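You operate a simulated robot arm through the tools that you are given. There is no shell and no other tool.

The job below is to be done with a simulated robot arm. You get a single attempt, and the scene is never put back.

## Task
Pot up the pink plug from the three-cell tray and fill round it with soil.
Fine: raise the plugs with the yellow switch and lower them again; plant in the carriage pot; two fills; end with the carriage at LOAD; leave the spare plugs and the other starter pots. Where these are worked on the way, their far stop is far enough and under half their travel is too little: yellow switch.

It is judged by the outcome, as a careful person would: the job done as asked, and still so three seconds after it is handed in. It fails if anything else is knocked over, pushed out of place, dropped, spilled or broken.

## Robot
A 7-joint arm with a fingered hand, fixed in place. Base frame: the origin is on the floor under the middle of its stand, x ahead of it, y to its left, z up; the work surface is at about z = 750. Units: mm, rad, N and s.
With the tool pointing down near the work surface it reaches from about 200 to 800 mm from the base axis. Its first joint turns from -2.897 to 2.897 rad. Payload 4.9 kg.
The tool frame sits at the grasp point between the pads (the TCP): z along the fingers, y along the line on which they close. The tips reach 32 mm beyond it. The gripper opens to 192 mm; its body begins 89 mm behind the TCP. The gripper is a hand of 3 fingers: y runs from the thumb to the fingers, the wrist lies at [0, 0, -267] in the tool frame.
Orientation is that of the tool frame in the base frame, as a unit quaternion [w, x, y, z]. With the fingers straight down and closing along the base's y, the tool's x points along the base's -x, its y along +y and its z along -z.

## Interface
- The arm moves only by the tool move_arm. Its argument "motion" is a list that holds one entry, the list of rows, each a list of 6 numbers: the shift along the tool's x, y, z in mm, then the turn, a rotation vector about the tool's x, y, z in rad. In form: [[[x, y, z, rx, ry, rz], ...]]. A call has 1 to 20 rows; each row is the pose to reach, as a shift and turn from the pose commanded when the call began, along the tool's axes at that moment. Each row takes 0.2 s and may step no farther than 50 mm and 0.15 rad from the row before; otherwise, the whole call is refused. A pose out of reach is approached as far as the arm can. The call stops where the force on the tool passes 60 N (or 10 N more than at its start, if that is more) or the arm is blocked; 0.2 s more then pass. In this call time passes only in rows, and 0.2 s behind the last. It gives the time, the measured TCP pose, the force on the tool (base axes), the opening and the grip force at its end, in the units of the frame above (readings bear some noise), with the torque about the TCP (base axes, N m) and any sound that the robot's microphone picked up.
- Cameras (640 x 400 px; columns grow to the right, rows downward): "scene" is fixed at [401.1, 499, 1530.3]; the picture's right is [0.34, 0.94, 0.00], its down [0.92, -0.33, -0.23] and it looks along [-0.22, 0.08, -0.97] (base axes); focal length 230 px, centre (320, 200). "wrist" rides on the gripper at [80, -46, -113] in the tool frame; the picture's right is [0.50, 0.87, 0.00], its down [-0.67, 0.39, -0.63] and it looks along [-0.55, 0.32, 0.78] (tool axes); focal length 226 px, centre (320, 200). There is no depth. A picture from a camera that has moved, and an enlarged one, comes with that camera's place and axes in the base frame and with its lens.
- camera(camera): a new picture of that camera. It takes no simulated time.
- move_fingers(finger1, finger2, thumb_bend): sets how far each is bent, from 0 (flat) to 1 (curled in); at 0.3 the hand is open as for a grip, at 0.7 the pads meet at the TCP. One left out holds its place. A second passes; each finger stops where it meets its share of the squeeze, and holds until it gets a number again. It is the only way to open and close the hand. It gives what a move gives, with no picture; readings hold the bend of each and the force on the fingers (four entries, about 0 where the hand has none), thumb and palm.
- zoom(camera, box): a new picture of the part [left, top, right, bottom] of that camera's present view, enlarged. It takes no simulated time.
- job_done(): hands the job in; it is judged then, once.

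Nothing tells you positions but the pictures and the camera data. Unless the task says otherwise, let go and move clear before handing in.

The tools are called after ">>>" as a command line: name --argument value ..., lists and objects as JSON in quotes. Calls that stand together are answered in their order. move_arm: Moves the arm, as the interface text tells. Its arguments: {"type":"object","properties":{"motion":{"type":"array"}},"required":["motion"]} The other tools are called the same way: move_fingers (finger1, finger2, thumb_bend) moves the fingers one by one; camera (camera) takes a picture; zoom (camera, box) takes an enlarged picture of a part of a camera's view; job_done () hands the job in.

At the start:

```text
clock: 0.0
tool_pos: [108.6, 480.3, 1177.3]
orientation: [0.0, 0.0, 1.0, -0.001]
contact_force: [-0.4, 0.1, -0.5]
moment: [-0.01, 0.0, 0.0]
gripper_width: 192.0
gripper_force: 0.2
shape: jaw
bend: [0.3, 0.3, 0.3]
finger forces: [0.0, 0.0, 0.0, 0.1, 0.0, 0.1]
```

scene: 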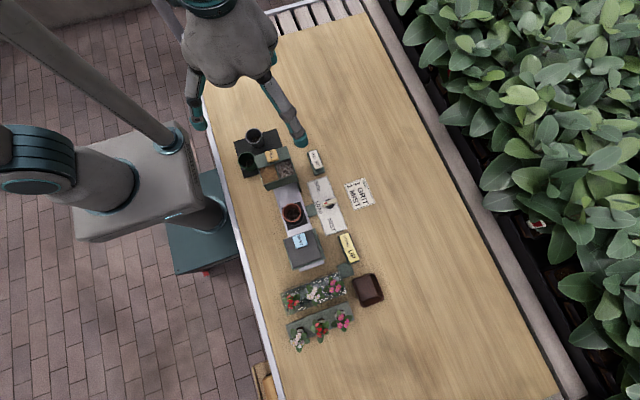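
wrist: 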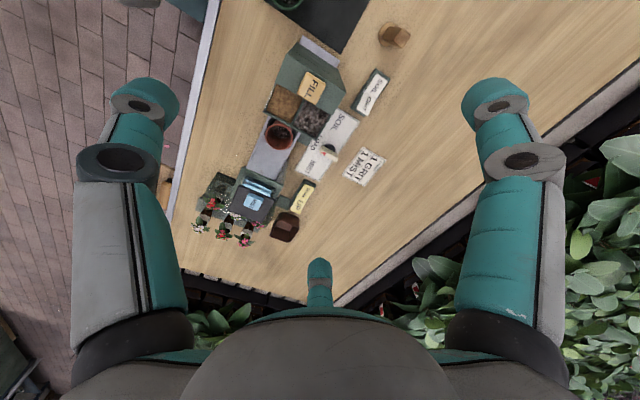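

I see a bench with a tray of plugs, a carriage with a pot between a filler and a mister, and some labelled switches. I will zoom in to read labels before moving.

>>> zoom --camera "scene" --box '[220, 120, 400, 240]'

>>> zoom --camera "scene" --box '[260, 220, 410, 360]'

>>> zoom --camera "wrist" --box '[180, 0, 420, 150]'

>>> zoom --camera "wrist" --box '[180, 120, 340, 260]'

```text
3.33 times, centred on (310, 180) of scene
camera zoom: at [401.1, 499.0, 1530.3], right [0.34, 0.94, 0.0], down [0.92, -0.33, -0.23], along [-0.22, 0.08, -0.97], focal length 768 px, centre (353, 267)
```

zoom: 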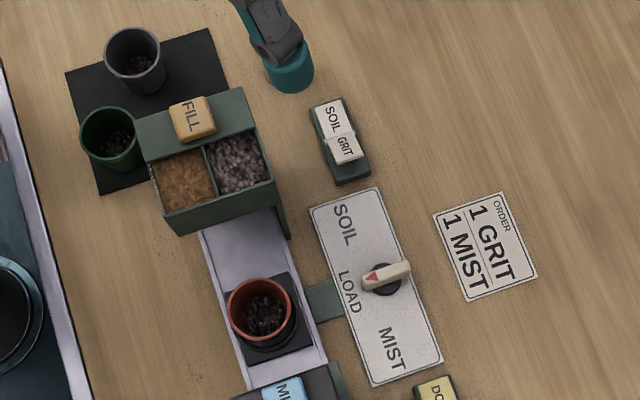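

```text
2.86 times, centred on (335, 290) of scene
camera zoom: at [401.1, 499.0, 1530.3], right [0.34, 0.94, 0.0], down [0.92, -0.33, -0.23], along [-0.22, 0.08, -0.97], focal length 658 px, centre (277, -57)
```

zoom: 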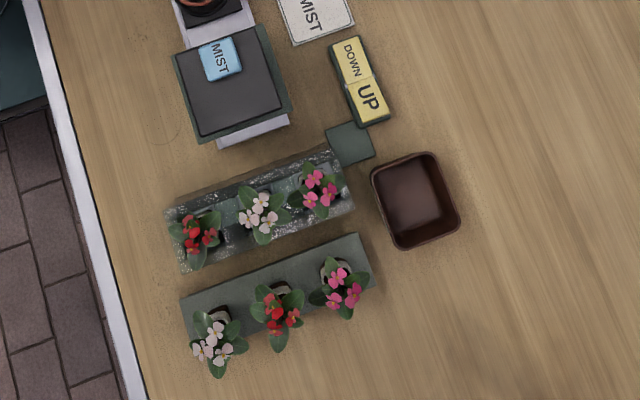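

```text
2.67 times, centred on (300, 75) of wrist
camera zoom: at [30.1, 434.5, 1289.8], right [-0.5, 0.87, 0.0], down [0.67, 0.39, 0.63], along [0.55, 0.32, -0.78], focal length 603 px, centre (373, 533)
```

zoom: 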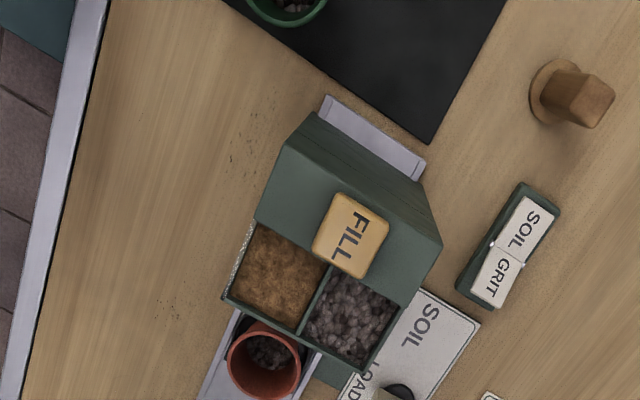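

```text
2.86 times, centred on (260, 190) of wrist
camera zoom: at [30.1, 434.5, 1289.8], right [-0.5, 0.87, 0.0], down [0.67, 0.39, 0.63], along [0.55, 0.32, -0.78], focal length 646 px, centre (491, 229)
```

zoom: 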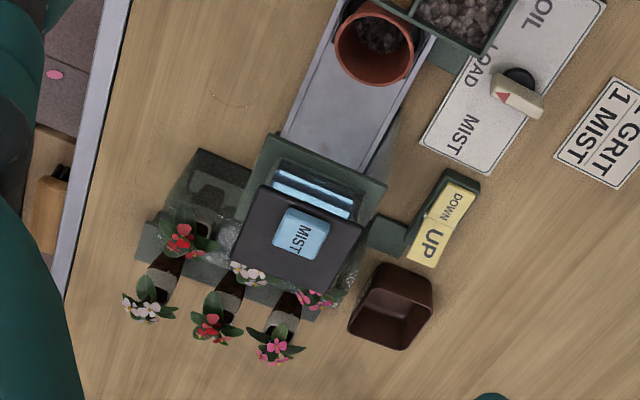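

The scene shows a rail along base x at y≈460 with the hopper, LOAD pot and mister. The tray on the lift, with the yellow switch attached, is near x≈500. I'll move the wrist camera over the trays for a closer look.

>>> move_arm --motion '[[[-40, -7, 20, 0, 0, 0], [-80, -14, 45, 0, 0, 0], [-120, -21, 70, 0, 0, 0], [-160, -28, 95, 0, 0, 0], [-200, -35, 120, 0, 0, 0], [-240, -42, 145, 0, 0, 0], [-261, -44, 170, 0, 0, 0]]]'

```text
clock: 1.6
tool_pos: [369.1, 436.5, 1006.4]
orientation: [0.0, 0.0, 1.0, 0.0]
contact_force: [-0.1, -0.2, 0.5]
moment: [-0.01, 0.0, 0.04]
gripper_width: 191.9
gripper_force: 0.0
shape: jaw
bend: [0.3, 0.3, 0.3]
finger forces: [0.0, 0.1, 0.0, 0.1, 0.0, 0.0]
```

The arm should now be looking at the trays; I take pictures.

>>> camera --camera "wrist"

>>> camera --camera "scene"

>>> zoom --camera "wrist" --box '[180, 80, 440, 240]'

```text
taken
camera wrist: at [291.2, 390.3, 1119.4], right [-0.5, 0.87, 0.0], down [0.67, 0.39, 0.63], along [0.55, 0.32, -0.77], focal length 226 px, centre (320, 200)
```

wrist: 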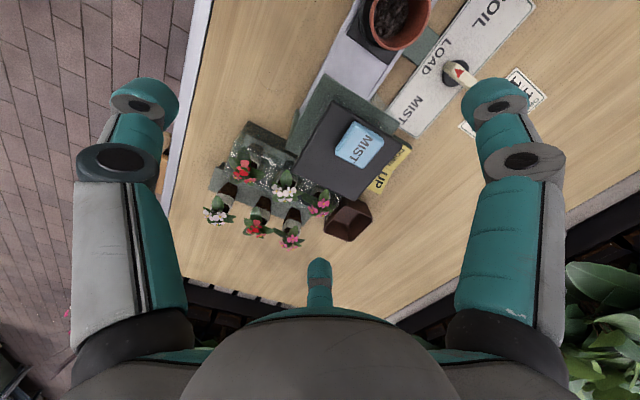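

```text
taken
```

scene: 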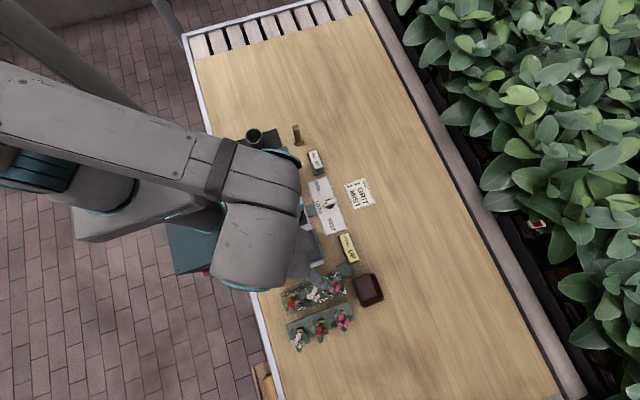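

```text
2.46 times, centred on (310, 160) of wrist
camera zoom: at [291.2, 390.3, 1119.4], right [-0.5, 0.87, 0.0], down [0.67, 0.39, 0.63], along [0.55, 0.32, -0.77], focal length 556 px, centre (345, 298)
```

zoom: 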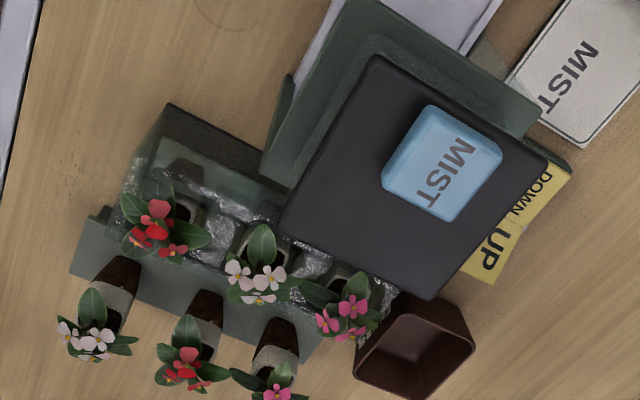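

The mister hides part of the tray, so I'll swing the hand round by 60° and move to the +y side for a clear look at the tray, the yellow switch and the mister gap.

>>> move_arm --motion '[[[2, 22, 0, 0, 0, 0.15], [4, 44, 0, 0, 0, 0.3], [6, 66, 0, 0, 0, 0.45], [8, 88, 0, 0, 0, 0.6], [10, 110, 0, 0, 0, 0.75], [11, 132, 0, 0, 0, 0.9], [11, 154, 0, 0, 0, 1.047]]]'

>>> camera --camera "wrist"

```text
clock: 3.2
tool_pos: [360.2, 591.1, 1005.6]
orientation: [0.001, 0.501, 0.866, 0.001]
contact_force: [-0.2, -0.3, 0.2]
moment: [0.01, 0.02, -0.03]
gripper_width: 191.9
gripper_force: 0.0
shape: jaw
bend: [0.3, 0.3, 0.3]
finger forces: [0.0, 0.0, 0.0, 0.0, 0.0, 0.0]
```

```text
taken
camera wrist: at [281.0, 637.3, 1119.7], right [0.5, 0.86, 0.0], down [0.67, -0.39, 0.63], along [0.55, -0.32, -0.78], focal length 226 px, centre (320, 200)
```

wrist: 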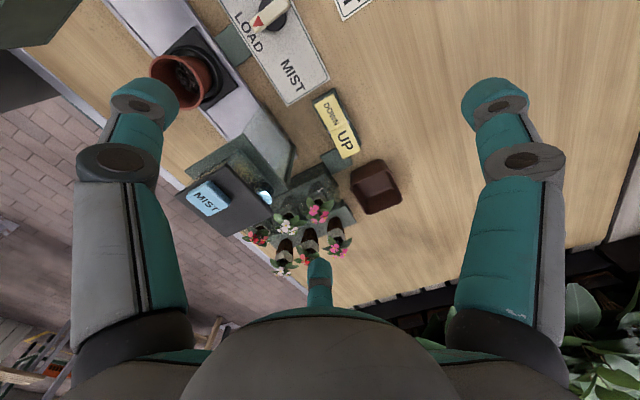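

I now see the tray with the yellow switch from the side; I'll enlarge the details.

>>> zoom --camera "wrist" --box '[230, 160, 390, 280]'

>>> zoom --camera "wrist" --box '[140, 0, 380, 160]'

>>> zoom --camera "wrist" --box '[290, 80, 410, 170]'

```text
3.33 times, centred on (310, 220) of wrist
camera zoom: at [281.0, 637.3, 1119.7], right [0.5, 0.86, 0.0], down [0.67, -0.39, 0.63], along [0.55, -0.32, -0.78], focal length 754 px, centre (353, 133)
```

zoom: 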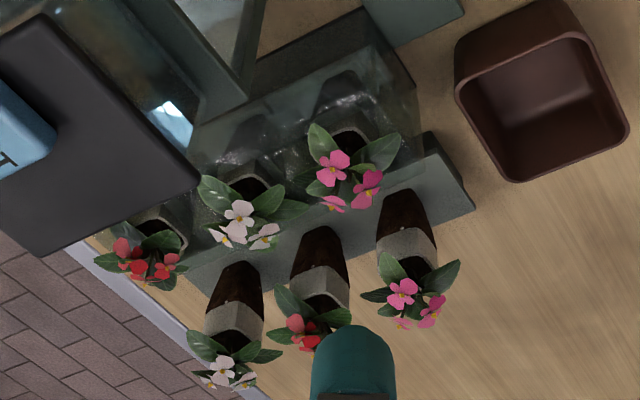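

```text
2.50 times, centred on (260, 80) of wrist
camera zoom: at [281.0, 637.3, 1119.7], right [0.5, 0.86, 0.0], down [0.67, -0.39, 0.63], along [0.55, -0.32, -0.78], focal length 565 px, centre (470, 500)
```

zoom: 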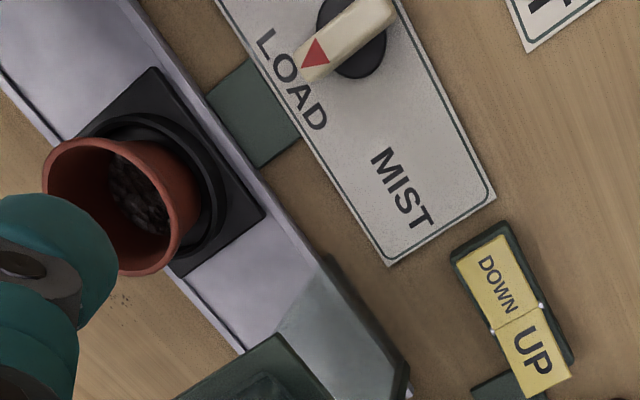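

```text
4.44 times, centred on (350, 125) of wrist
camera zoom: at [281.0, 637.3, 1119.7], right [0.5, 0.86, 0.0], down [0.67, -0.39, 0.63], along [0.55, -0.32, -0.78], focal length 1005 px, centre (187, 533)
```

zoom: 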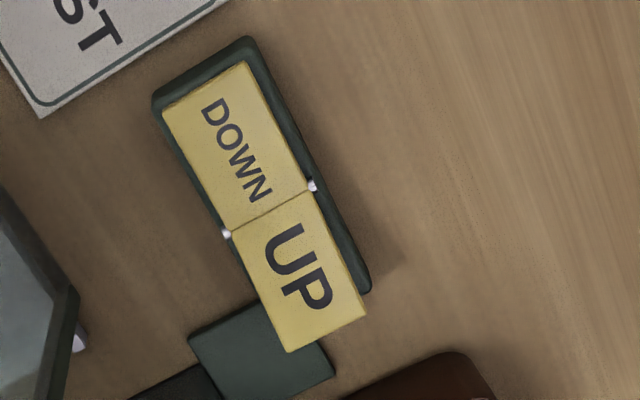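

The yellow rocker sits at DOWN (UP half is proud) and the tray's plugs sit in recessed cells. I'll check whether the scene camera sees them now to fix their positions.

>>> zoom --camera "scene" --box '[270, 260, 390, 360]'

>>> zoom --camera "scene" --box '[290, 210, 390, 290]'

```text
4.00 times, centred on (330, 310) of scene
camera zoom: at [401.1, 499.0, 1530.3], right [0.34, 0.94, 0.0], down [0.92, -0.33, -0.23], along [-0.22, 0.08, -0.97], focal length 921 px, centre (280, -240)
```

zoom: 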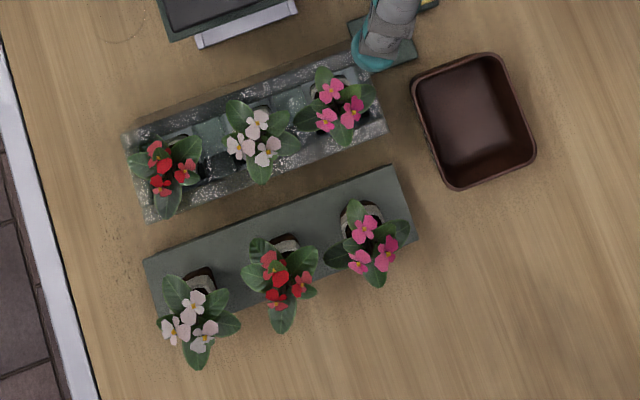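

```text
5.00 times, centred on (340, 250) of scene
camera zoom: at [401.1, 499.0, 1530.3], right [0.34, 0.94, 0.0], down [0.92, -0.33, -0.23], along [-0.22, 0.08, -0.97], focal length 1151 px, centre (220, -50)
```

zoom: 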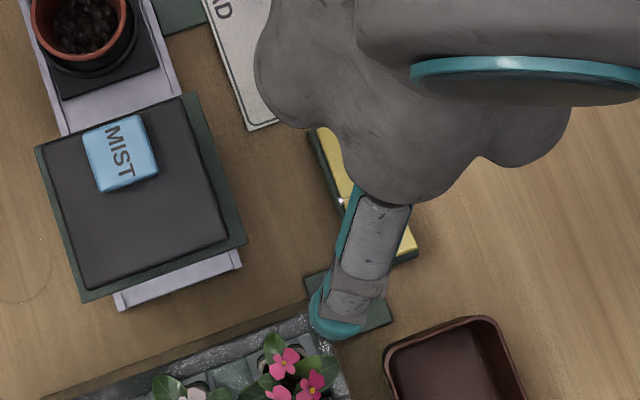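

Pink plug in the lift tray is at about (502, 507), the rocker's raised UP end near (450, 594, 794). I'll close the fingers into a poker and hover above the UP end.

>>> move_fingers --finger1 0.7 --finger2 0.7 --thumb_bend 0.7

>>> camera --camera "wrist"

```text
clock: 4.2
tool_pos: [359.2, 591.7, 1005.9]
orientation: [0.0, 0.5, 0.866, 0.001]
contact_force: [-0.3, -0.2, 0.8]
moment: [-0.02, 0.0, -0.01]
gripper_width: 3.7
gripper_force: 0.0
shape: fingers
bend: [0.69, 0.69, 0.7]
finger forces: [0.1, 0.0, 0.0, 0.0, 0.0, 0.0]
```

```text
taken
camera wrist: at [280.9, 636.6, 1119.0], right [0.5, 0.87, 0.0], down [0.67, -0.39, 0.63], along [0.55, -0.32, -0.78], focal length 226 px, centre (320, 200)
```

wrist: 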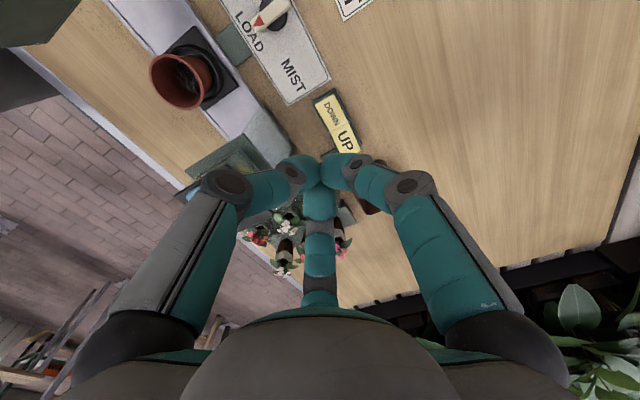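

The poker is formed. I'll move it over the UP half of the yellow rocker at a safe height.

>>> move_arm --motion '[[[-10, 18, 30, 0, 0, 0], [-20, 36, 65, 0, 0, 0], [-30, 55, 100, 0, 0, 0], [-39.8, 72.9, 136, 0, 0, 0]]]'

>>> camera --camera "wrist"

>>> zoom --camera "scene" --box '[270, 200, 410, 300]'

```text
clock: 5.2
tool_pos: [441.2, 592.5, 869.3]
orientation: [0.001, 0.5, 0.866, 0.001]
contact_force: [0.7, -0.3, 1.7]
moment: [-0.02, 0.04, 0.03]
gripper_width: 3.5
gripper_force: 0.0
shape: fingers
bend: [0.69, 0.69, 0.7]
finger forces: [0.0, 0.0, 0.0, 0.0, 0.0, 0.0]
```

```text
taken
camera wrist: at [362.8, 638.5, 983.7], right [0.5, 0.87, 0.0], down [0.67, -0.39, 0.63], along [0.55, -0.31, -0.78], focal length 226 px, centre (320, 200)
```

wrist: 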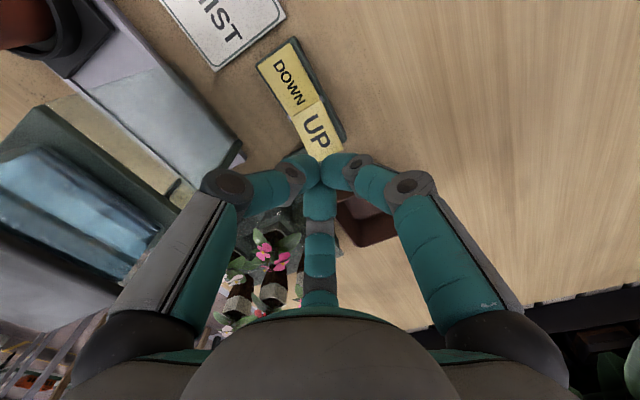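

```text
4.00 times, centred on (340, 250) of scene
camera zoom: at [401.1, 499.0, 1530.3], right [0.34, 0.94, 0.0], down [0.92, -0.33, -0.23], along [-0.22, 0.08, -0.97], focal length 921 px, centre (240, 0)
```

zoom: 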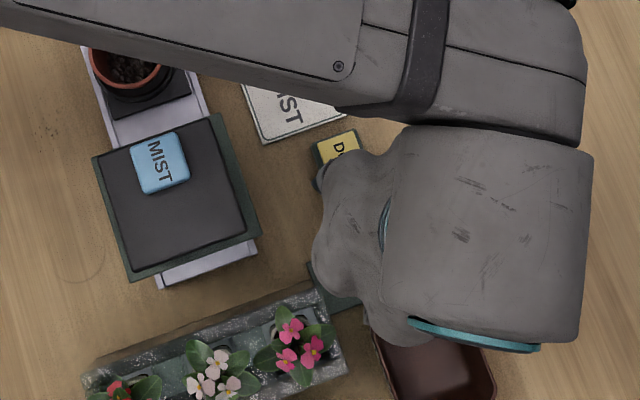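

I check where the fingertip axis will land on the UP half.

>>> zoom --camera "wrist" --box '[240, 20, 400, 220]'

```text
2.00 times, centred on (320, 120) of wrist
camera zoom: at [362.8, 638.5, 983.7], right [0.5, 0.87, 0.0], down [0.67, -0.39, 0.63], along [0.55, -0.31, -0.78], focal length 452 px, centre (320, 360)
```

zoom: 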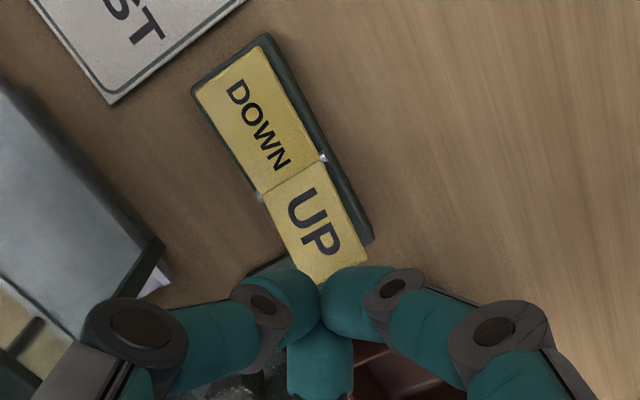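

The axis falls on the "P" of UP, well out from the pivot. I'll press straight down in small steps.

>>> move_arm --motion '[[[-1, 3, 25, 0, 0, 0], [-2, 4, 38, 0, 0, 0], [-2, 4, 44, 0, 0, 0], [-2, 4, 50, 0, 0, 0], [-2, 4, 55, 0, 0, 0], [-2, 4, 60, 0, 0, 0], [-2, 4, 65, 0, 0, 0], [-2, 4, 70, 0, 0, 0]]]'

>>> zoom --camera "wrist" --box '[200, 60, 420, 260]'

```text
clock: 7.0
tool_pos: [449.0, 594.3, 807.2]
orientation: [0.0, 0.501, 0.866, 0.004]
contact_force: [-7.0, -9.9, 42.1]
moment: [-0.27, 0.72, 0.03]
gripper_width: 1.5
gripper_force: 25.4
shape: fingers
bend: [0.7, 0.7, 0.7]
finger forces: [7.6, 9.7, 0.0, 0.0, 33.7, 0.1]
```

```text
2.00 times, centred on (310, 160) of wrist
camera zoom: at [369.1, 639.6, 920.8], right [0.5, 0.87, 0.01], down [0.67, -0.39, 0.63], along [0.55, -0.31, -0.77], focal length 452 px, centre (340, 280)
```

zoom: 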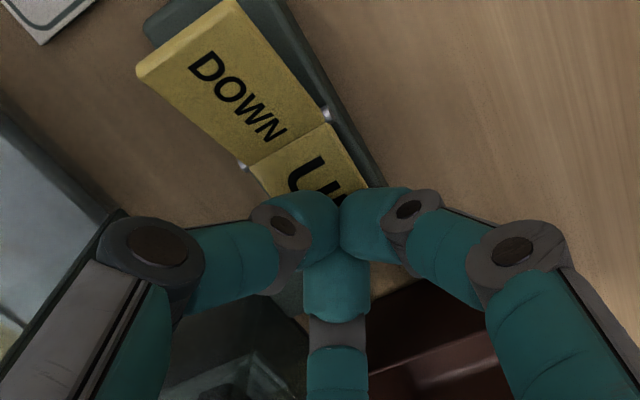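

The rocker has tipped with DOWN now raised. I'll lift off and look at whether it stays and the plugs are up.

>>> move_arm --motion '[[[0, 0, -30, 0, 0, 0], [0, 0, -75, 0, 0, 0], [0, 0, -120, 0, 0, 0], [0, 0, -160, 0, 0, 0]]]'

>>> zoom --camera "wrist" --box '[160, 60, 420, 260]'

>>> zoom --camera "scene" --box '[260, 220, 400, 360]'

```text
clock: 8.0
tool_pos: [444.2, 594.1, 959.7]
orientation: [0.002, 0.5, 0.866, -0.002]
contact_force: [-0.3, 0.8, -2.1]
moment: [0.06, -0.02, -0.01]
gripper_width: 3.4
gripper_force: 0.1
shape: fingers
bend: [0.7, 0.7, 0.7]
finger forces: [0.0, 0.0, 0.0, 0.1, 0.0, 0.0]
```

```text
2.00 times, centred on (290, 160) of wrist
camera zoom: at [366.4, 640.6, 1072.3], right [0.5, 0.87, 0.0], down [0.67, -0.39, 0.63], along [0.55, -0.32, -0.78], focal length 452 px, centre (380, 280)
```

zoom: 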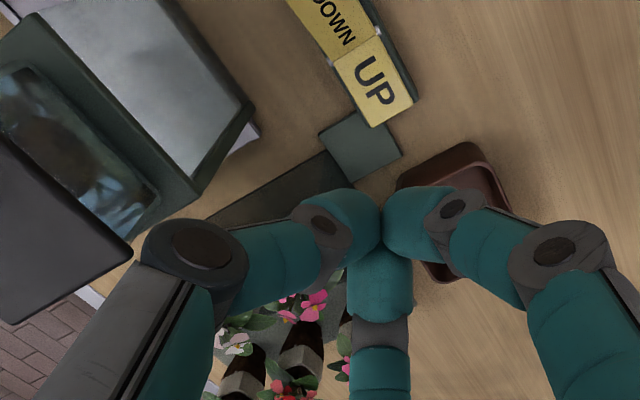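

```text
2.86 times, centred on (330, 290) of scene
camera zoom: at [401.1, 499.0, 1530.3], right [0.34, 0.94, 0.0], down [0.92, -0.33, -0.23], along [-0.22, 0.08, -0.97], focal length 658 px, centre (291, -57)
```

zoom: 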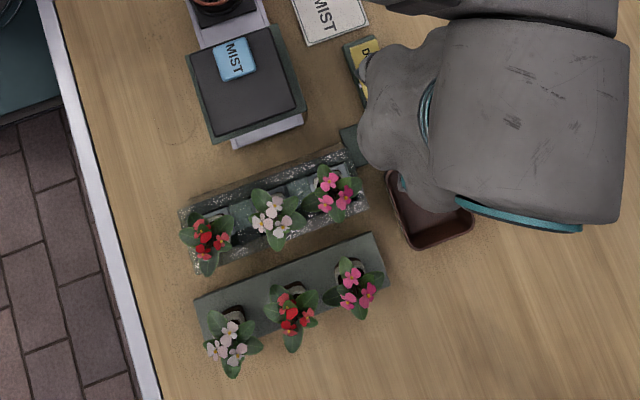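

The rocker seems to hold at UP and the plugs look slightly higher. I'll open the hand and back off to a clear viewing pose to verify the lift.

>>> move_arm --motion '[[[18, -15, -20, 0, 0, 0.131], [36.4, -31, -40, 0, 0, 0.262], [36.4, -31, -40, 0, 0, 0.262]]]'

>>> move_fingers --finger1 0.3 --finger2 0.3 --thumb_bend 0.3

>>> camera --camera "wrist"

>>> zoom --camera "wrist" --box '[220, 110, 400, 280]'

>>> zoom --camera "scene" --box '[270, 260, 390, 360]'

```text
clock: 8.8
tool_pos: [400.4, 608.6, 1000.1]
orientation: [0.0, 0.609, 0.793, 0.0]
contact_force: [-0.2, 0.2, 0.4]
moment: [-0.01, -0.02, 0.01]
gripper_width: 3.3
gripper_force: 0.1
shape: fingers
bend: [0.7, 0.7, 0.7]
finger forces: [0.0, 0.1, 0.0, 0.0, 0.1, 0.1]
```

```text
clock: 9.8
tool_pos: [401.8, 608.7, 1000.2]
orientation: [0.0, 0.609, 0.793, 0.0]
contact_force: [0.2, -0.9, -0.5]
moment: [-0.03, 0.01, -0.01]
gripper_width: 167.8
gripper_force: 0.1
shape: fingers
bend: [0.3, 0.3, 0.3]
finger forces: [0.0, 0.1, 0.1, 0.0, 0.0, 0.0]
```

```text
taken
camera wrist: at [337.7, 673.1, 1113.9], right [0.71, 0.71, 0.0], down [0.55, -0.55, 0.63], along [0.45, -0.45, -0.78], focal length 226 px, centre (320, 200)
```

wrist: 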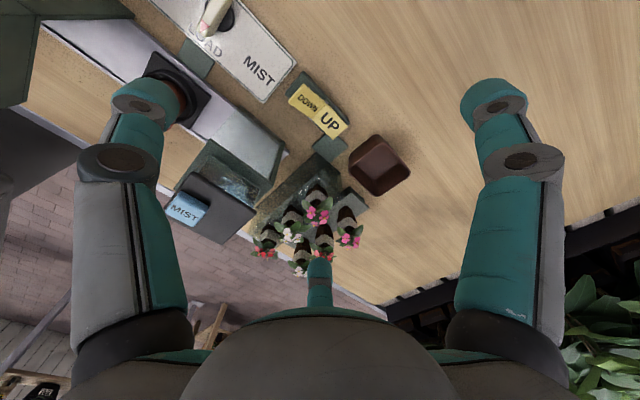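

```text
2.35 times, centred on (310, 195) of wrist
camera zoom: at [337.7, 673.1, 1113.9], right [0.71, 0.71, 0.0], down [0.55, -0.55, 0.63], along [0.45, -0.45, -0.78], focal length 532 px, centre (344, 212)
```

zoom: 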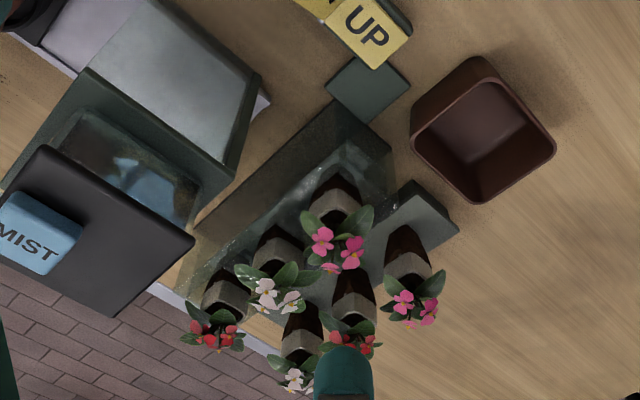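

```text
4.00 times, centred on (330, 310) of scene
camera zoom: at [401.1, 499.0, 1530.3], right [0.34, 0.94, 0.0], down [0.92, -0.33, -0.23], along [-0.22, 0.08, -0.97], focal length 921 px, centre (280, -240)
```

zoom: 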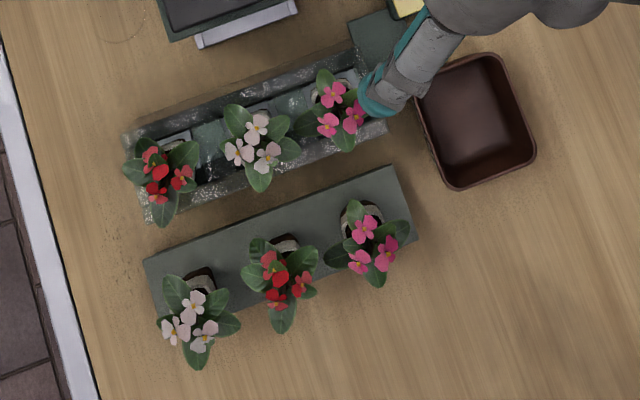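

The plugs are raised now, with root balls and grey collars exposed. I'll magnify the pink plug in both cameras to fix its axis and collar height.

>>> zoom --camera "scene" --box '[320, 262, 384, 302]'

>>> zoom --camera "wrist" --box '[270, 170, 366, 230]'

```text
10.00 times, centred on (352, 282) of scene
camera zoom: at [401.1, 499.0, 1530.3], right [0.34, 0.94, 0.0], down [0.92, -0.33, -0.23], along [-0.22, 0.08, -0.97], focal length 2302 px, centre (0, -620)
```

zoom: 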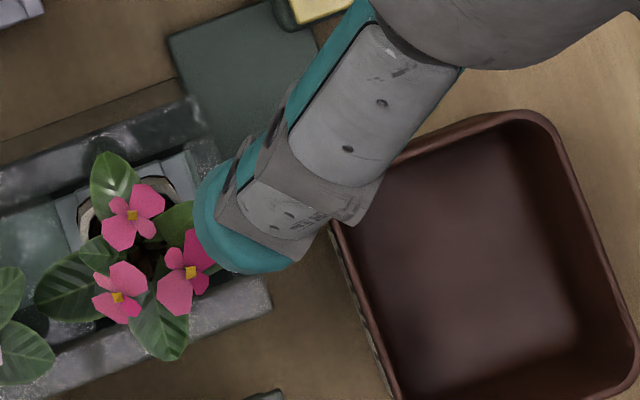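

```text
6.67 times, centred on (318, 200) of wrist
camera zoom: at [337.7, 673.1, 1113.9], right [0.71, 0.71, 0.0], down [0.55, -0.55, 0.63], along [0.45, -0.45, -0.78], focal length 1507 px, centre (333, 200)
```

zoom: 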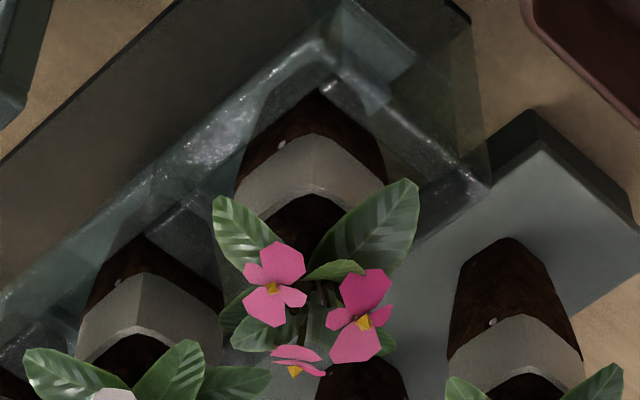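

The tray top is near z≈826, pink collar spans roughly z 826–847 with its axis near (497, 505). I'll pre-shape the fingers narrower and check the opening before approaching.

>>> move_fingers --finger1 0.55 --finger2 0.55 --thumb_bend 0.55

>>> camera --camera "wrist"

```text
clock: 10.8
tool_pos: [402.8, 608.2, 1001.0]
orientation: [0.0, 0.609, 0.793, 0.0]
contact_force: [-1.2, -0.4, -0.7]
moment: [0.03, -0.02, 0.01]
gripper_width: 63.6
gripper_force: 0.0
shape: fingers
bend: [0.55, 0.55, 0.55]
finger forces: [0.0, 0.0, 0.0, 0.0, 0.1, 0.0]
```

```text
taken
camera wrist: at [337.7, 673.1, 1113.9], right [0.71, 0.71, 0.0], down [0.55, -0.55, 0.63], along [0.45, -0.45, -0.78], focal length 226 px, centre (320, 200)
```

wrist: 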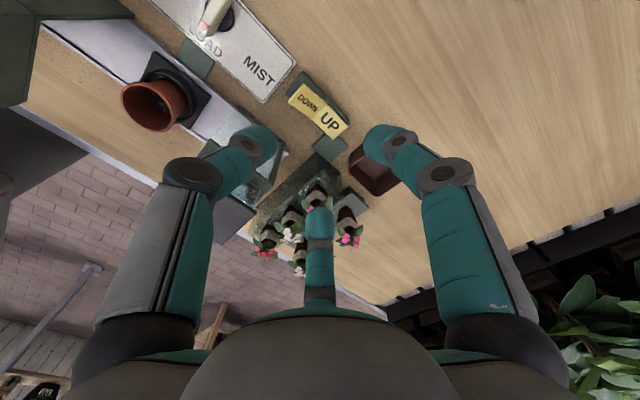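

The opening is now about 64 mm across. I'll rotate a little and move directly above the pink plug, still well above it.

>>> move_arm --motion '[[[-31, 16, 5, 0, 0, -0.1], [-62, 33, 10, 0, 0, -0.2], [-94, 50, 15, 0, 0, -0.3], [-124.8, 66, 25, 0, 0, -0.3], [-124.8, 66, 50, 0, 0, -0.3]]]'

>>> camera --camera "wrist"

>>> zoom --camera "wrist" --box '[220, 80, 420, 240]'

>>> zoom --camera "scene" --box '[260, 230, 400, 350]'

```text
clock: 12.0
tool_pos: [498.6, 505.7, 950.3]
orientation: [0.0, 0.483, 0.875, 0.0]
contact_force: [1.0, -0.3, 0.7]
moment: [0.0, -0.01, -0.03]
gripper_width: 63.2
gripper_force: 0.0
shape: fingers
bend: [0.55, 0.55, 0.55]
finger forces: [0.1, 0.0, 0.0, 0.0, 0.0, 0.0]
```

```text
taken
camera wrist: at [418.4, 548.8, 1063.2], right [0.47, 0.88, 0.0], down [0.69, -0.36, 0.63], along [0.56, -0.29, -0.78], focal length 226 px, centre (320, 200)
```

wrist: 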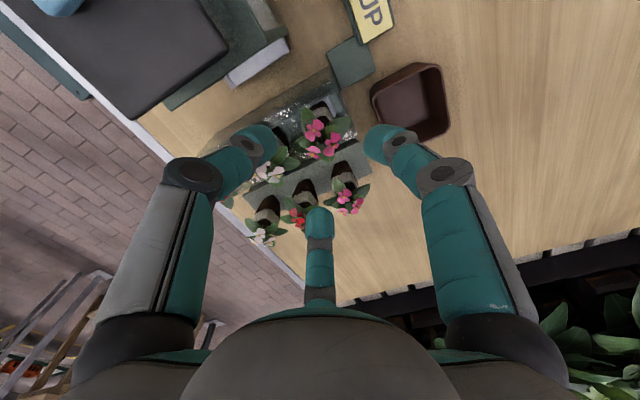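

```text
2.50 times, centred on (320, 160) of wrist
camera zoom: at [418.4, 548.8, 1063.2], right [0.47, 0.88, 0.0], down [0.69, -0.36, 0.63], along [0.56, -0.29, -0.78], focal length 565 px, centre (320, 300)
```

zoom: 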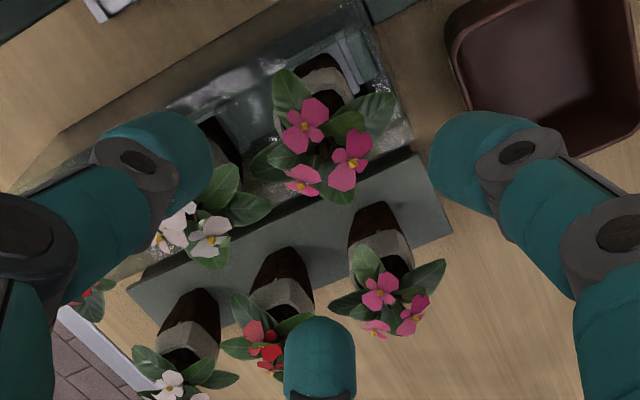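

```text
3.33 times, centred on (330, 290) of scene
camera zoom: at [401.1, 499.0, 1530.3], right [0.34, 0.94, 0.0], down [0.92, -0.33, -0.23], along [-0.22, 0.08, -0.97], focal length 768 px, centre (287, -100)
```

zoom: 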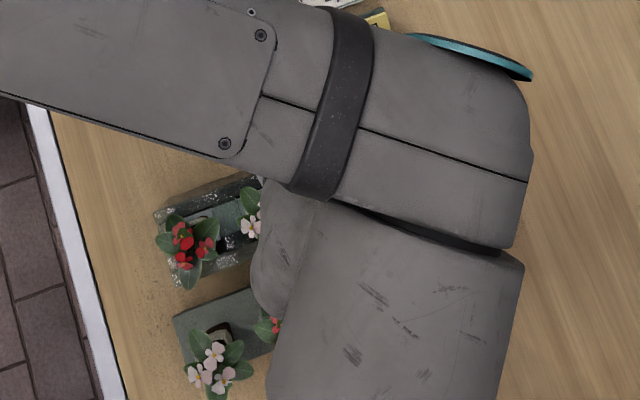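

The hand is above the pink plug. I'll magnify the view to judge the offset between the hand axis and the collar.

>>> zoom --camera "wrist" --box '[280, 90, 360, 170]'

```text
5.00 times, centred on (320, 130) of wrist
camera zoom: at [418.4, 548.8, 1063.2], right [0.47, 0.88, 0.0], down [0.69, -0.36, 0.63], along [0.56, -0.29, -0.78], focal length 1130 px, centre (320, 550)
```

zoom: 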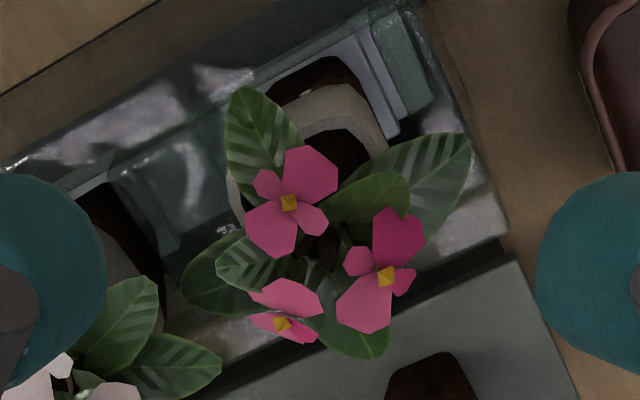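

Collar centre is about (495, 506), top z≈840, sitting in a square cell flush with the tray top near 826. I'll descend slowly around it, stopping short to look again.

>>> move_arm --motion '[[[2.7, -2.4, 20, 0, 0, 0], [2.7, -2.4, 38, 0, 0, 0], [2.7, -2.4, 52, 0, 0, 0], [2.7, -2.4, 62, 0, 0, 0], [2.7, -2.4, 70, 0, 0, 0], [2.7, -2.4, 76, 0, 0, 0]]]'

>>> camera --camera "wrist"

>>> zoom --camera "wrist" --box '[240, 110, 400, 230]'

```text
clock: 13.4
tool_pos: [494.8, 506.8, 874.4]
orientation: [0.001, 0.483, 0.875, 0.001]
contact_force: [0.4, -0.3, 0.3]
moment: [0.01, 0.01, 0.03]
gripper_width: 63.4
gripper_force: 0.1
shape: fingers
bend: [0.55, 0.55, 0.55]
finger forces: [0.0, 0.0, 0.1, 0.0, 0.0, 0.1]
```

```text
taken
camera wrist: at [413.9, 549.4, 987.7], right [0.47, 0.88, 0.0], down [0.69, -0.36, 0.63], along [0.56, -0.29, -0.78], focal length 226 px, centre (320, 200)
```

wrist: 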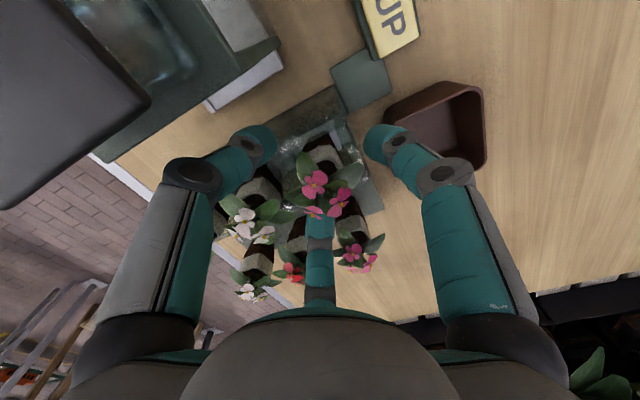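

```text
3.33 times, centred on (320, 170) of wrist
camera zoom: at [413.9, 549.4, 987.7], right [0.47, 0.88, 0.0], down [0.69, -0.36, 0.63], along [0.56, -0.29, -0.78], focal length 754 px, centre (320, 300)
```

zoom: 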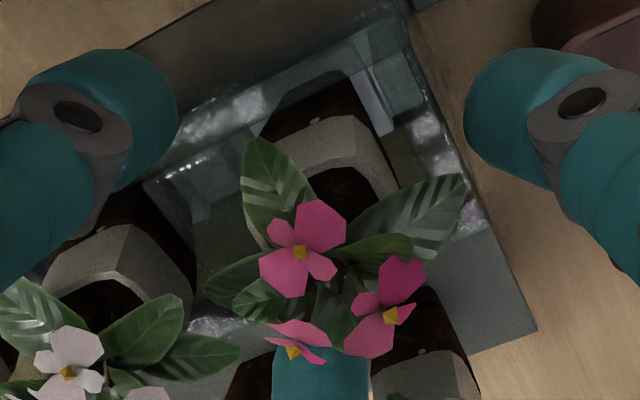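

No contact so far; tips are about at the collar's top. I'll nudge to centre and descend another 11 mm slowly.

>>> move_arm --motion '[[[-0.9, 0.7, 4, 0, 0, 0], [-1.8, 1.4, 7, 0, 0, 0], [-1.8, 1.4, 9.5, 0, 0, 0], [-1.8, 1.4, 11.5, 0, 0, 0]]]'

>>> zoom --camera "wrist" --box '[240, 110, 400, 230]'

>>> zoom --camera "scene" --box '[260, 230, 400, 350]'

```text
clock: 14.4
tool_pos: [495.7, 504.4, 860.9]
orientation: [-0.001, 0.483, 0.875, 0.0]
contact_force: [-2.2, 0.7, 2.0]
moment: [-0.03, 0.05, -0.09]
gripper_width: 65.3
gripper_force: 1.4
shape: fingers
bend: [0.55, 0.55, 0.54]
finger forces: [0.0, 0.9, 0.1, 0.1, 2.9, 0.1]
```

```text
3.33 times, centred on (320, 170) of wrist
camera zoom: at [414.9, 548.3, 975.0], right [0.47, 0.88, 0.0], down [0.69, -0.36, 0.63], along [0.56, -0.3, -0.78], focal length 754 px, centre (320, 300)
```

zoom: 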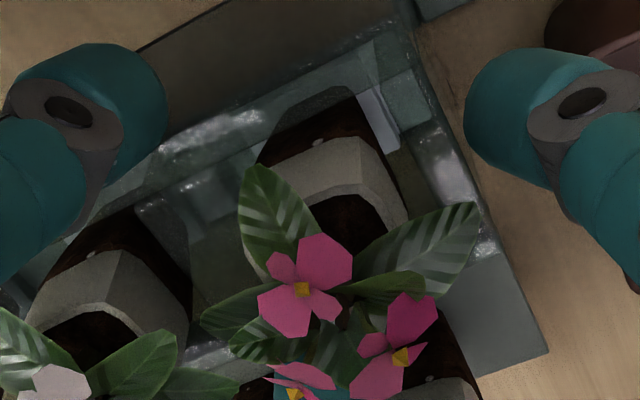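

```text
3.33 times, centred on (330, 290) of scene
camera zoom: at [401.1, 499.0, 1530.3], right [0.34, 0.94, 0.0], down [0.92, -0.33, -0.23], along [-0.22, 0.08, -0.97], focal length 768 px, centre (287, -100)
```

zoom: 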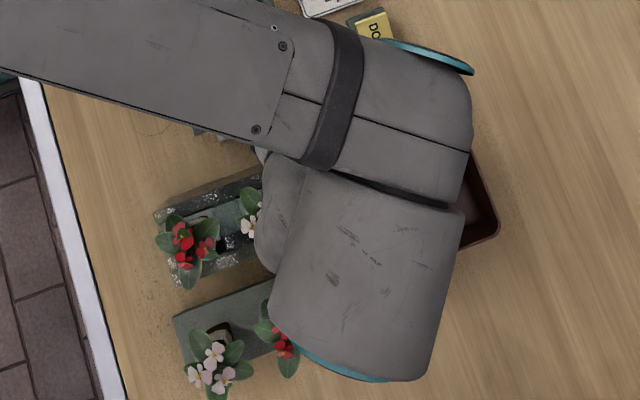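

The thumb touches something lightly (about 3 N), probably the tray rim. I'll rise 3 mm so that the tips clear the rim before closing.

>>> move_arm --motion '[[[0, 0, -2, 0, 0, 0], [0, 0, -3, 0, 0, 0], [0, 0, -3, 0, 0, 0]]]'

```text
clock: 15.2
tool_pos: [495.7, 504.9, 865.4]
orientation: [0.0, 0.484, 0.875, 0.0]
contact_force: [-1.3, -0.7, 0.0]
moment: [-0.02, 0.09, -0.02]
gripper_width: 65.1
gripper_force: 0.0
shape: fingers
bend: [0.55, 0.55, 0.54]
finger forces: [0.1, 0.0, 0.1, 0.1, 1.0, 0.0]
```

Thumb contact has nearly gone. I'll close the fingers on the collar.

>>> move_fingers --finger1 0.62 --finger2 0.62 --thumb_bend 0.62

>>> zoom --camera "wrist" --box '[240, 110, 400, 230]'

```text
clock: 16.2
tool_pos: [496.4, 507.5, 867.7]
orientation: [0.0, 0.483, 0.875, 0.001]
contact_force: [-7.9, -0.7, 20.4]
moment: [-0.43, 0.63, -0.22]
gripper_width: 45.5
gripper_force: 16.5
shape: fingers
bend: [0.6, 0.59, 0.59]
finger forces: [1.6, 7.9, 0.0, 0.0, 23.2, 0.0]
```

```text
3.33 times, centred on (320, 170) of wrist
camera zoom: at [415.3, 549.0, 981.6], right [0.47, 0.88, 0.0], down [0.68, -0.36, 0.63], along [0.56, -0.29, -0.77], focal length 754 px, centre (320, 300)
```

zoom: 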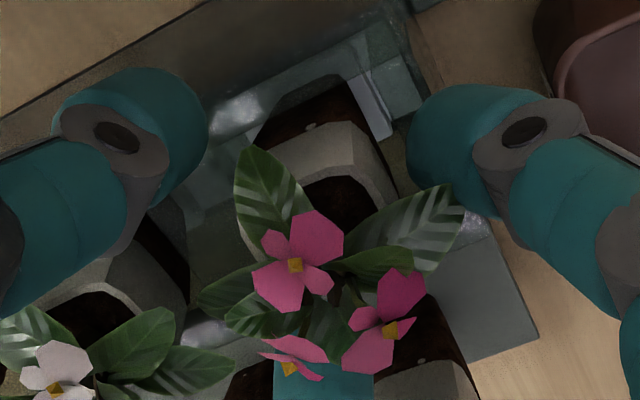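

Closing tips press down on the tray rim (20 N upward). I'll raise a few millimetres and then continue closing.

>>> move_arm --motion '[[[0, 0, -2, 0, 0, 0], [0, 0, -4, 0, 0, 0], [0, 0, -5, 0, 0, 0]]]'

>>> zoom --camera "wrist" --box '[220, 90, 420, 240]'

```text
clock: 17.0
tool_pos: [494.2, 504.5, 868.7]
orientation: [-0.001, 0.484, 0.875, -0.001]
contact_force: [-5.0, 6.5, -2.4]
moment: [0.21, 0.23, -0.28]
gripper_width: 46.6
gripper_force: 8.3
shape: fingers
bend: [0.6, 0.59, 0.59]
finger forces: [2.6, 3.9, 0.0, 0.0, 10.4, 0.0]
```

```text
2.67 times, centred on (320, 165) of wrist
camera zoom: at [415.1, 547.9, 982.7], right [0.47, 0.88, 0.0], down [0.69, -0.36, 0.63], along [0.56, -0.3, -0.78], focal length 603 px, centre (320, 293)
```

zoom: 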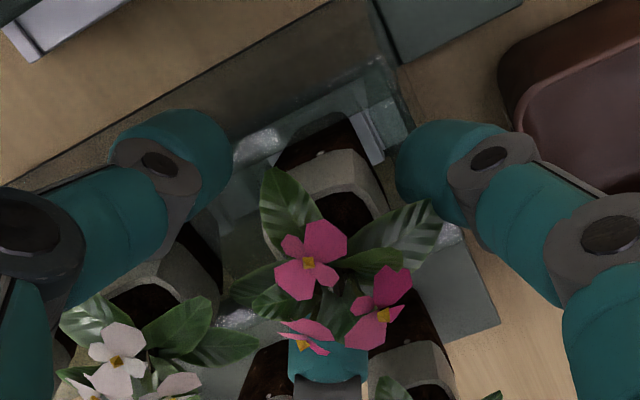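

The hand is about 5 mm off-centre and the thumb still presses something other than the collar. I'll reopen slightly and lift clear to re-measure.

>>> move_fingers --finger1 0.55 --finger2 0.55 --thumb_bend 0.55

>>> zoom --camera "wrist" --box '[220, 90, 420, 240]'

```text
clock: 18.0
tool_pos: [496.5, 506.7, 871.0]
orientation: [0.0, 0.482, 0.876, 0.0]
contact_force: [-0.1, 0.9, 1.2]
moment: [0.02, -0.01, 0.02]
gripper_width: 62.5
gripper_force: 0.0
shape: fingers
bend: [0.55, 0.55, 0.55]
finger forces: [0.0, 0.1, 0.1, 0.0, 0.1, 0.1]
```

```text
2.67 times, centred on (320, 165) of wrist
camera zoom: at [415.9, 548.4, 985.0], right [0.47, 0.88, 0.0], down [0.69, -0.36, 0.63], along [0.56, -0.29, -0.78], focal length 603 px, centre (320, 293)
```

zoom: 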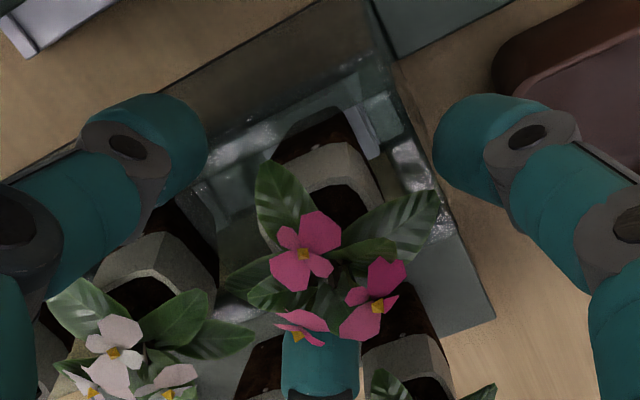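

The fingertips actually reach about 45–50 mm past the TCP at this bend, so the thumb was catching the tray's outer wall. I'll rise so the tips are just above the rim at collar height, then close again.

>>> move_arm --motion '[[[0.3, 1.4, -4, 0, 0, 0], [0.3, 1.4, -8, 0, 0, 0], [0.3, 1.4, -8, 0, 0, 0]]]'

>>> move_fingers --finger1 0.6 --finger2 0.6 --thumb_bend 0.6

>>> zoom --camera "wrist" --box '[220, 90, 420, 240]'

```text
clock: 18.8
tool_pos: [497.1, 506.6, 878.9]
orientation: [0.0, 0.483, 0.875, 0.0]
contact_force: [1.0, -0.6, -0.7]
moment: [0.02, 0.0, -0.01]
gripper_width: 62.4
gripper_force: 0.1
shape: fingers
bend: [0.55, 0.55, 0.55]
finger forces: [0.0, 0.0, 0.0, 0.1, 0.0, 0.1]
```

```text
clock: 19.8
tool_pos: [497.5, 506.4, 879.0]
orientation: [0.0, 0.483, 0.876, 0.0]
contact_force: [-0.1, 0.5, 0.1]
moment: [0.03, 0.03, 0.03]
gripper_width: 42.8
gripper_force: 0.1
shape: fingers
bend: [0.6, 0.6, 0.6]
finger forces: [0.1, 0.0, 0.0, 0.0, 0.0, 0.1]
```

```text
2.67 times, centred on (320, 165) of wrist
camera zoom: at [416.5, 549.5, 992.6], right [0.47, 0.88, 0.0], down [0.69, -0.36, 0.63], along [0.56, -0.29, -0.78], focal length 603 px, centre (320, 293)
```

zoom: 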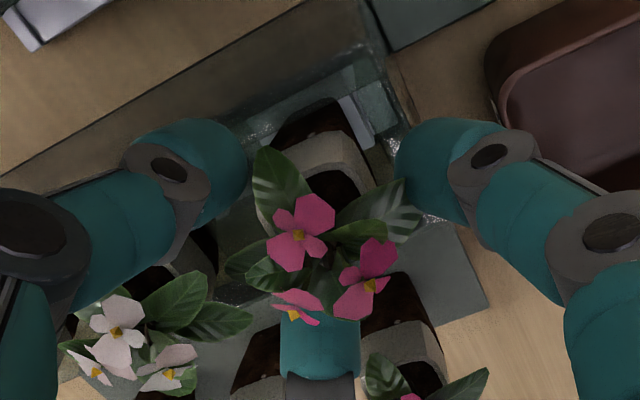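

No contact with the rim now at 43 mm opening. I'll close on the collar.

>>> move_fingers --finger1 0.66 --finger2 0.66 --thumb_bend 0.66

>>> zoom --camera "wrist" --box '[220, 90, 420, 240]'

```text
clock: 20.8
tool_pos: [496.7, 507.1, 878.8]
orientation: [0.0, 0.483, 0.875, 0.0]
contact_force: [0.2, 0.2, 0.1]
moment: [-0.03, -0.06, 0.01]
gripper_width: 29.6
gripper_force: 5.9
shape: fingers
bend: [0.63, 0.63, 0.64]
finger forces: [3.5, 3.8, 0.0, 0.0, 4.5, 0.1]
```

```text
2.67 times, centred on (320, 165) of wrist
camera zoom: at [416.5, 549.5, 992.6], right [0.47, 0.88, 0.0], down [0.69, -0.36, 0.63], along [0.56, -0.29, -0.78], focal length 603 px, centre (320, 293)
```

zoom: 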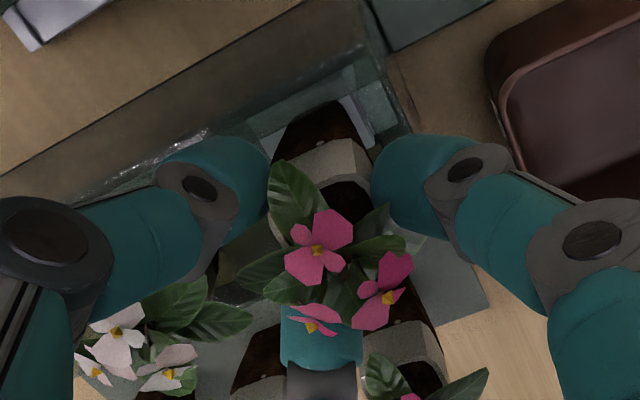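

All three fingers now bear evenly on the collar. I'll firm up slightly and lift a little to test the hold.

>>> move_fingers --finger1 0.68 --finger2 0.68 --thumb_bend 0.68

>>> move_arm --motion '[[[0, 0, -3, 0, 0, 0], [0, 0, -8, 0, 0, 0], [0, 0, -14, 0, 0, 0], [0, 0, -20, 0, 0, 0]]]'

>>> zoom --camera "wrist" --box '[220, 90, 420, 240]'

```text
clock: 21.8
tool_pos: [497.6, 507.2, 878.2]
orientation: [0.0, 0.483, 0.876, -0.001]
contact_force: [-0.3, 0.1, 0.1]
moment: [0.0, 0.01, 0.01]
gripper_width: 28.7
gripper_force: 9.3
shape: fingers
bend: [0.63, 0.63, 0.64]
finger forces: [6.0, 6.0, 0.0, 0.0, 7.0, 0.1]
```

```text
clock: 22.8
tool_pos: [497.9, 506.4, 898.3]
orientation: [0.0, 0.483, 0.876, 0.0]
contact_force: [0.2, -0.4, 0.0]
moment: [0.01, 0.01, 0.0]
gripper_width: 28.6
gripper_force: 9.5
shape: fingers
bend: [0.63, 0.63, 0.64]
finger forces: [6.0, 6.0, 0.1, 0.0, 7.0, 0.0]
```

```text
2.67 times, centred on (320, 165) of wrist
camera zoom: at [416.9, 548.9, 1012.2], right [0.47, 0.88, 0.0], down [0.69, -0.36, 0.63], along [0.56, -0.29, -0.78], focal length 603 px, centre (320, 293)
```

zoom: 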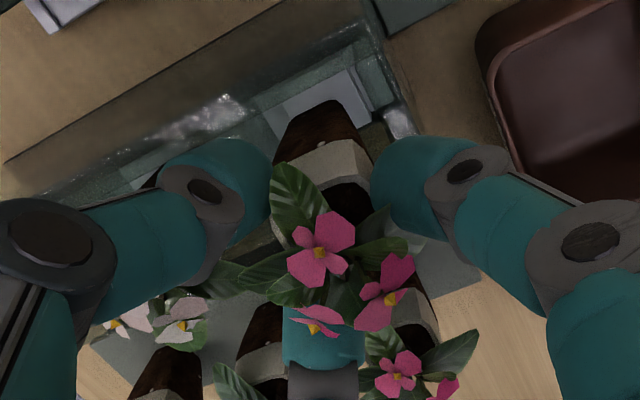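

The plug is coming up with the hand. I'll lift it straight to a travel height above the mister.

>>> move_arm --motion '[[[0, 0, -15, 0, 0, 0], [0, 0, -35, 0, 0, 0], [0, 0, -60, 0, 0, 0], [0, 0, -85, 0, 0, 0], [0, 0, -110, 0, 0, 0], [0, 0, -135, 0, 0, 0], [0, 0, -160, 0, 0, 0], [0, 0, -180, 0, 0, 0]]]'

>>> camera --camera "wrist"

>>> zoom --camera "wrist" --box '[220, 90, 420, 240]'

>>> camera --camera "scene"

```text
clock: 24.6
tool_pos: [496.4, 507.0, 1078.8]
orientation: [0.0, 0.483, 0.875, 0.0]
contact_force: [0.3, -0.9, -0.6]
moment: [-0.02, 0.02, -0.01]
gripper_width: 28.4
gripper_force: 9.1
shape: fingers
bend: [0.63, 0.63, 0.64]
finger forces: [5.9, 6.1, 0.0, 0.0, 6.9, 0.1]
```

```text
taken
camera wrist: at [415.9, 549.6, 1192.0], right [0.47, 0.88, 0.0], down [0.69, -0.36, 0.63], along [0.56, -0.3, -0.78], focal length 226 px, centre (320, 200)
```

wrist: 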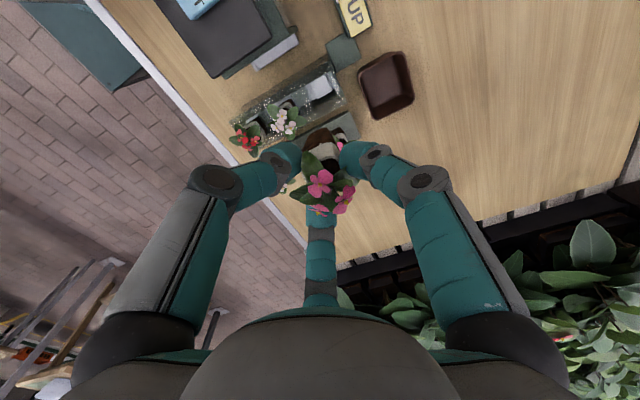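

```text
2.67 times, centred on (320, 165) of wrist
camera zoom: at [415.9, 549.6, 1192.0], right [0.47, 0.88, 0.0], down [0.69, -0.36, 0.63], along [0.56, -0.3, -0.78], focal length 603 px, centre (320, 293)
```

zoom: 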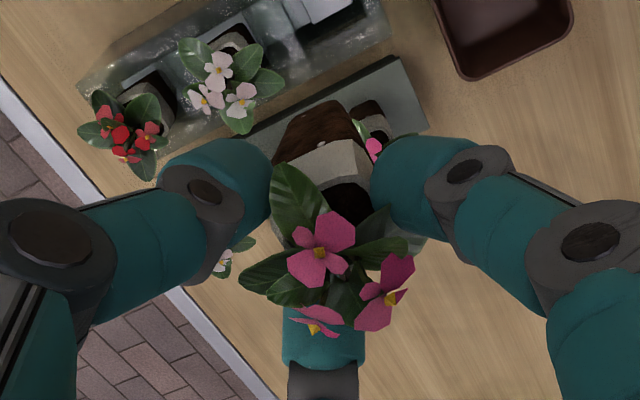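

```text
taken
```

scene: 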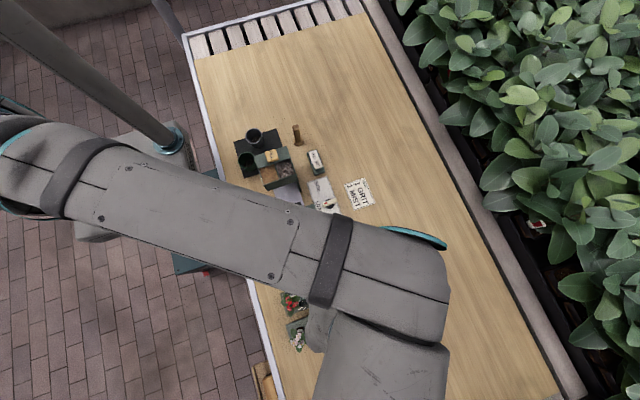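

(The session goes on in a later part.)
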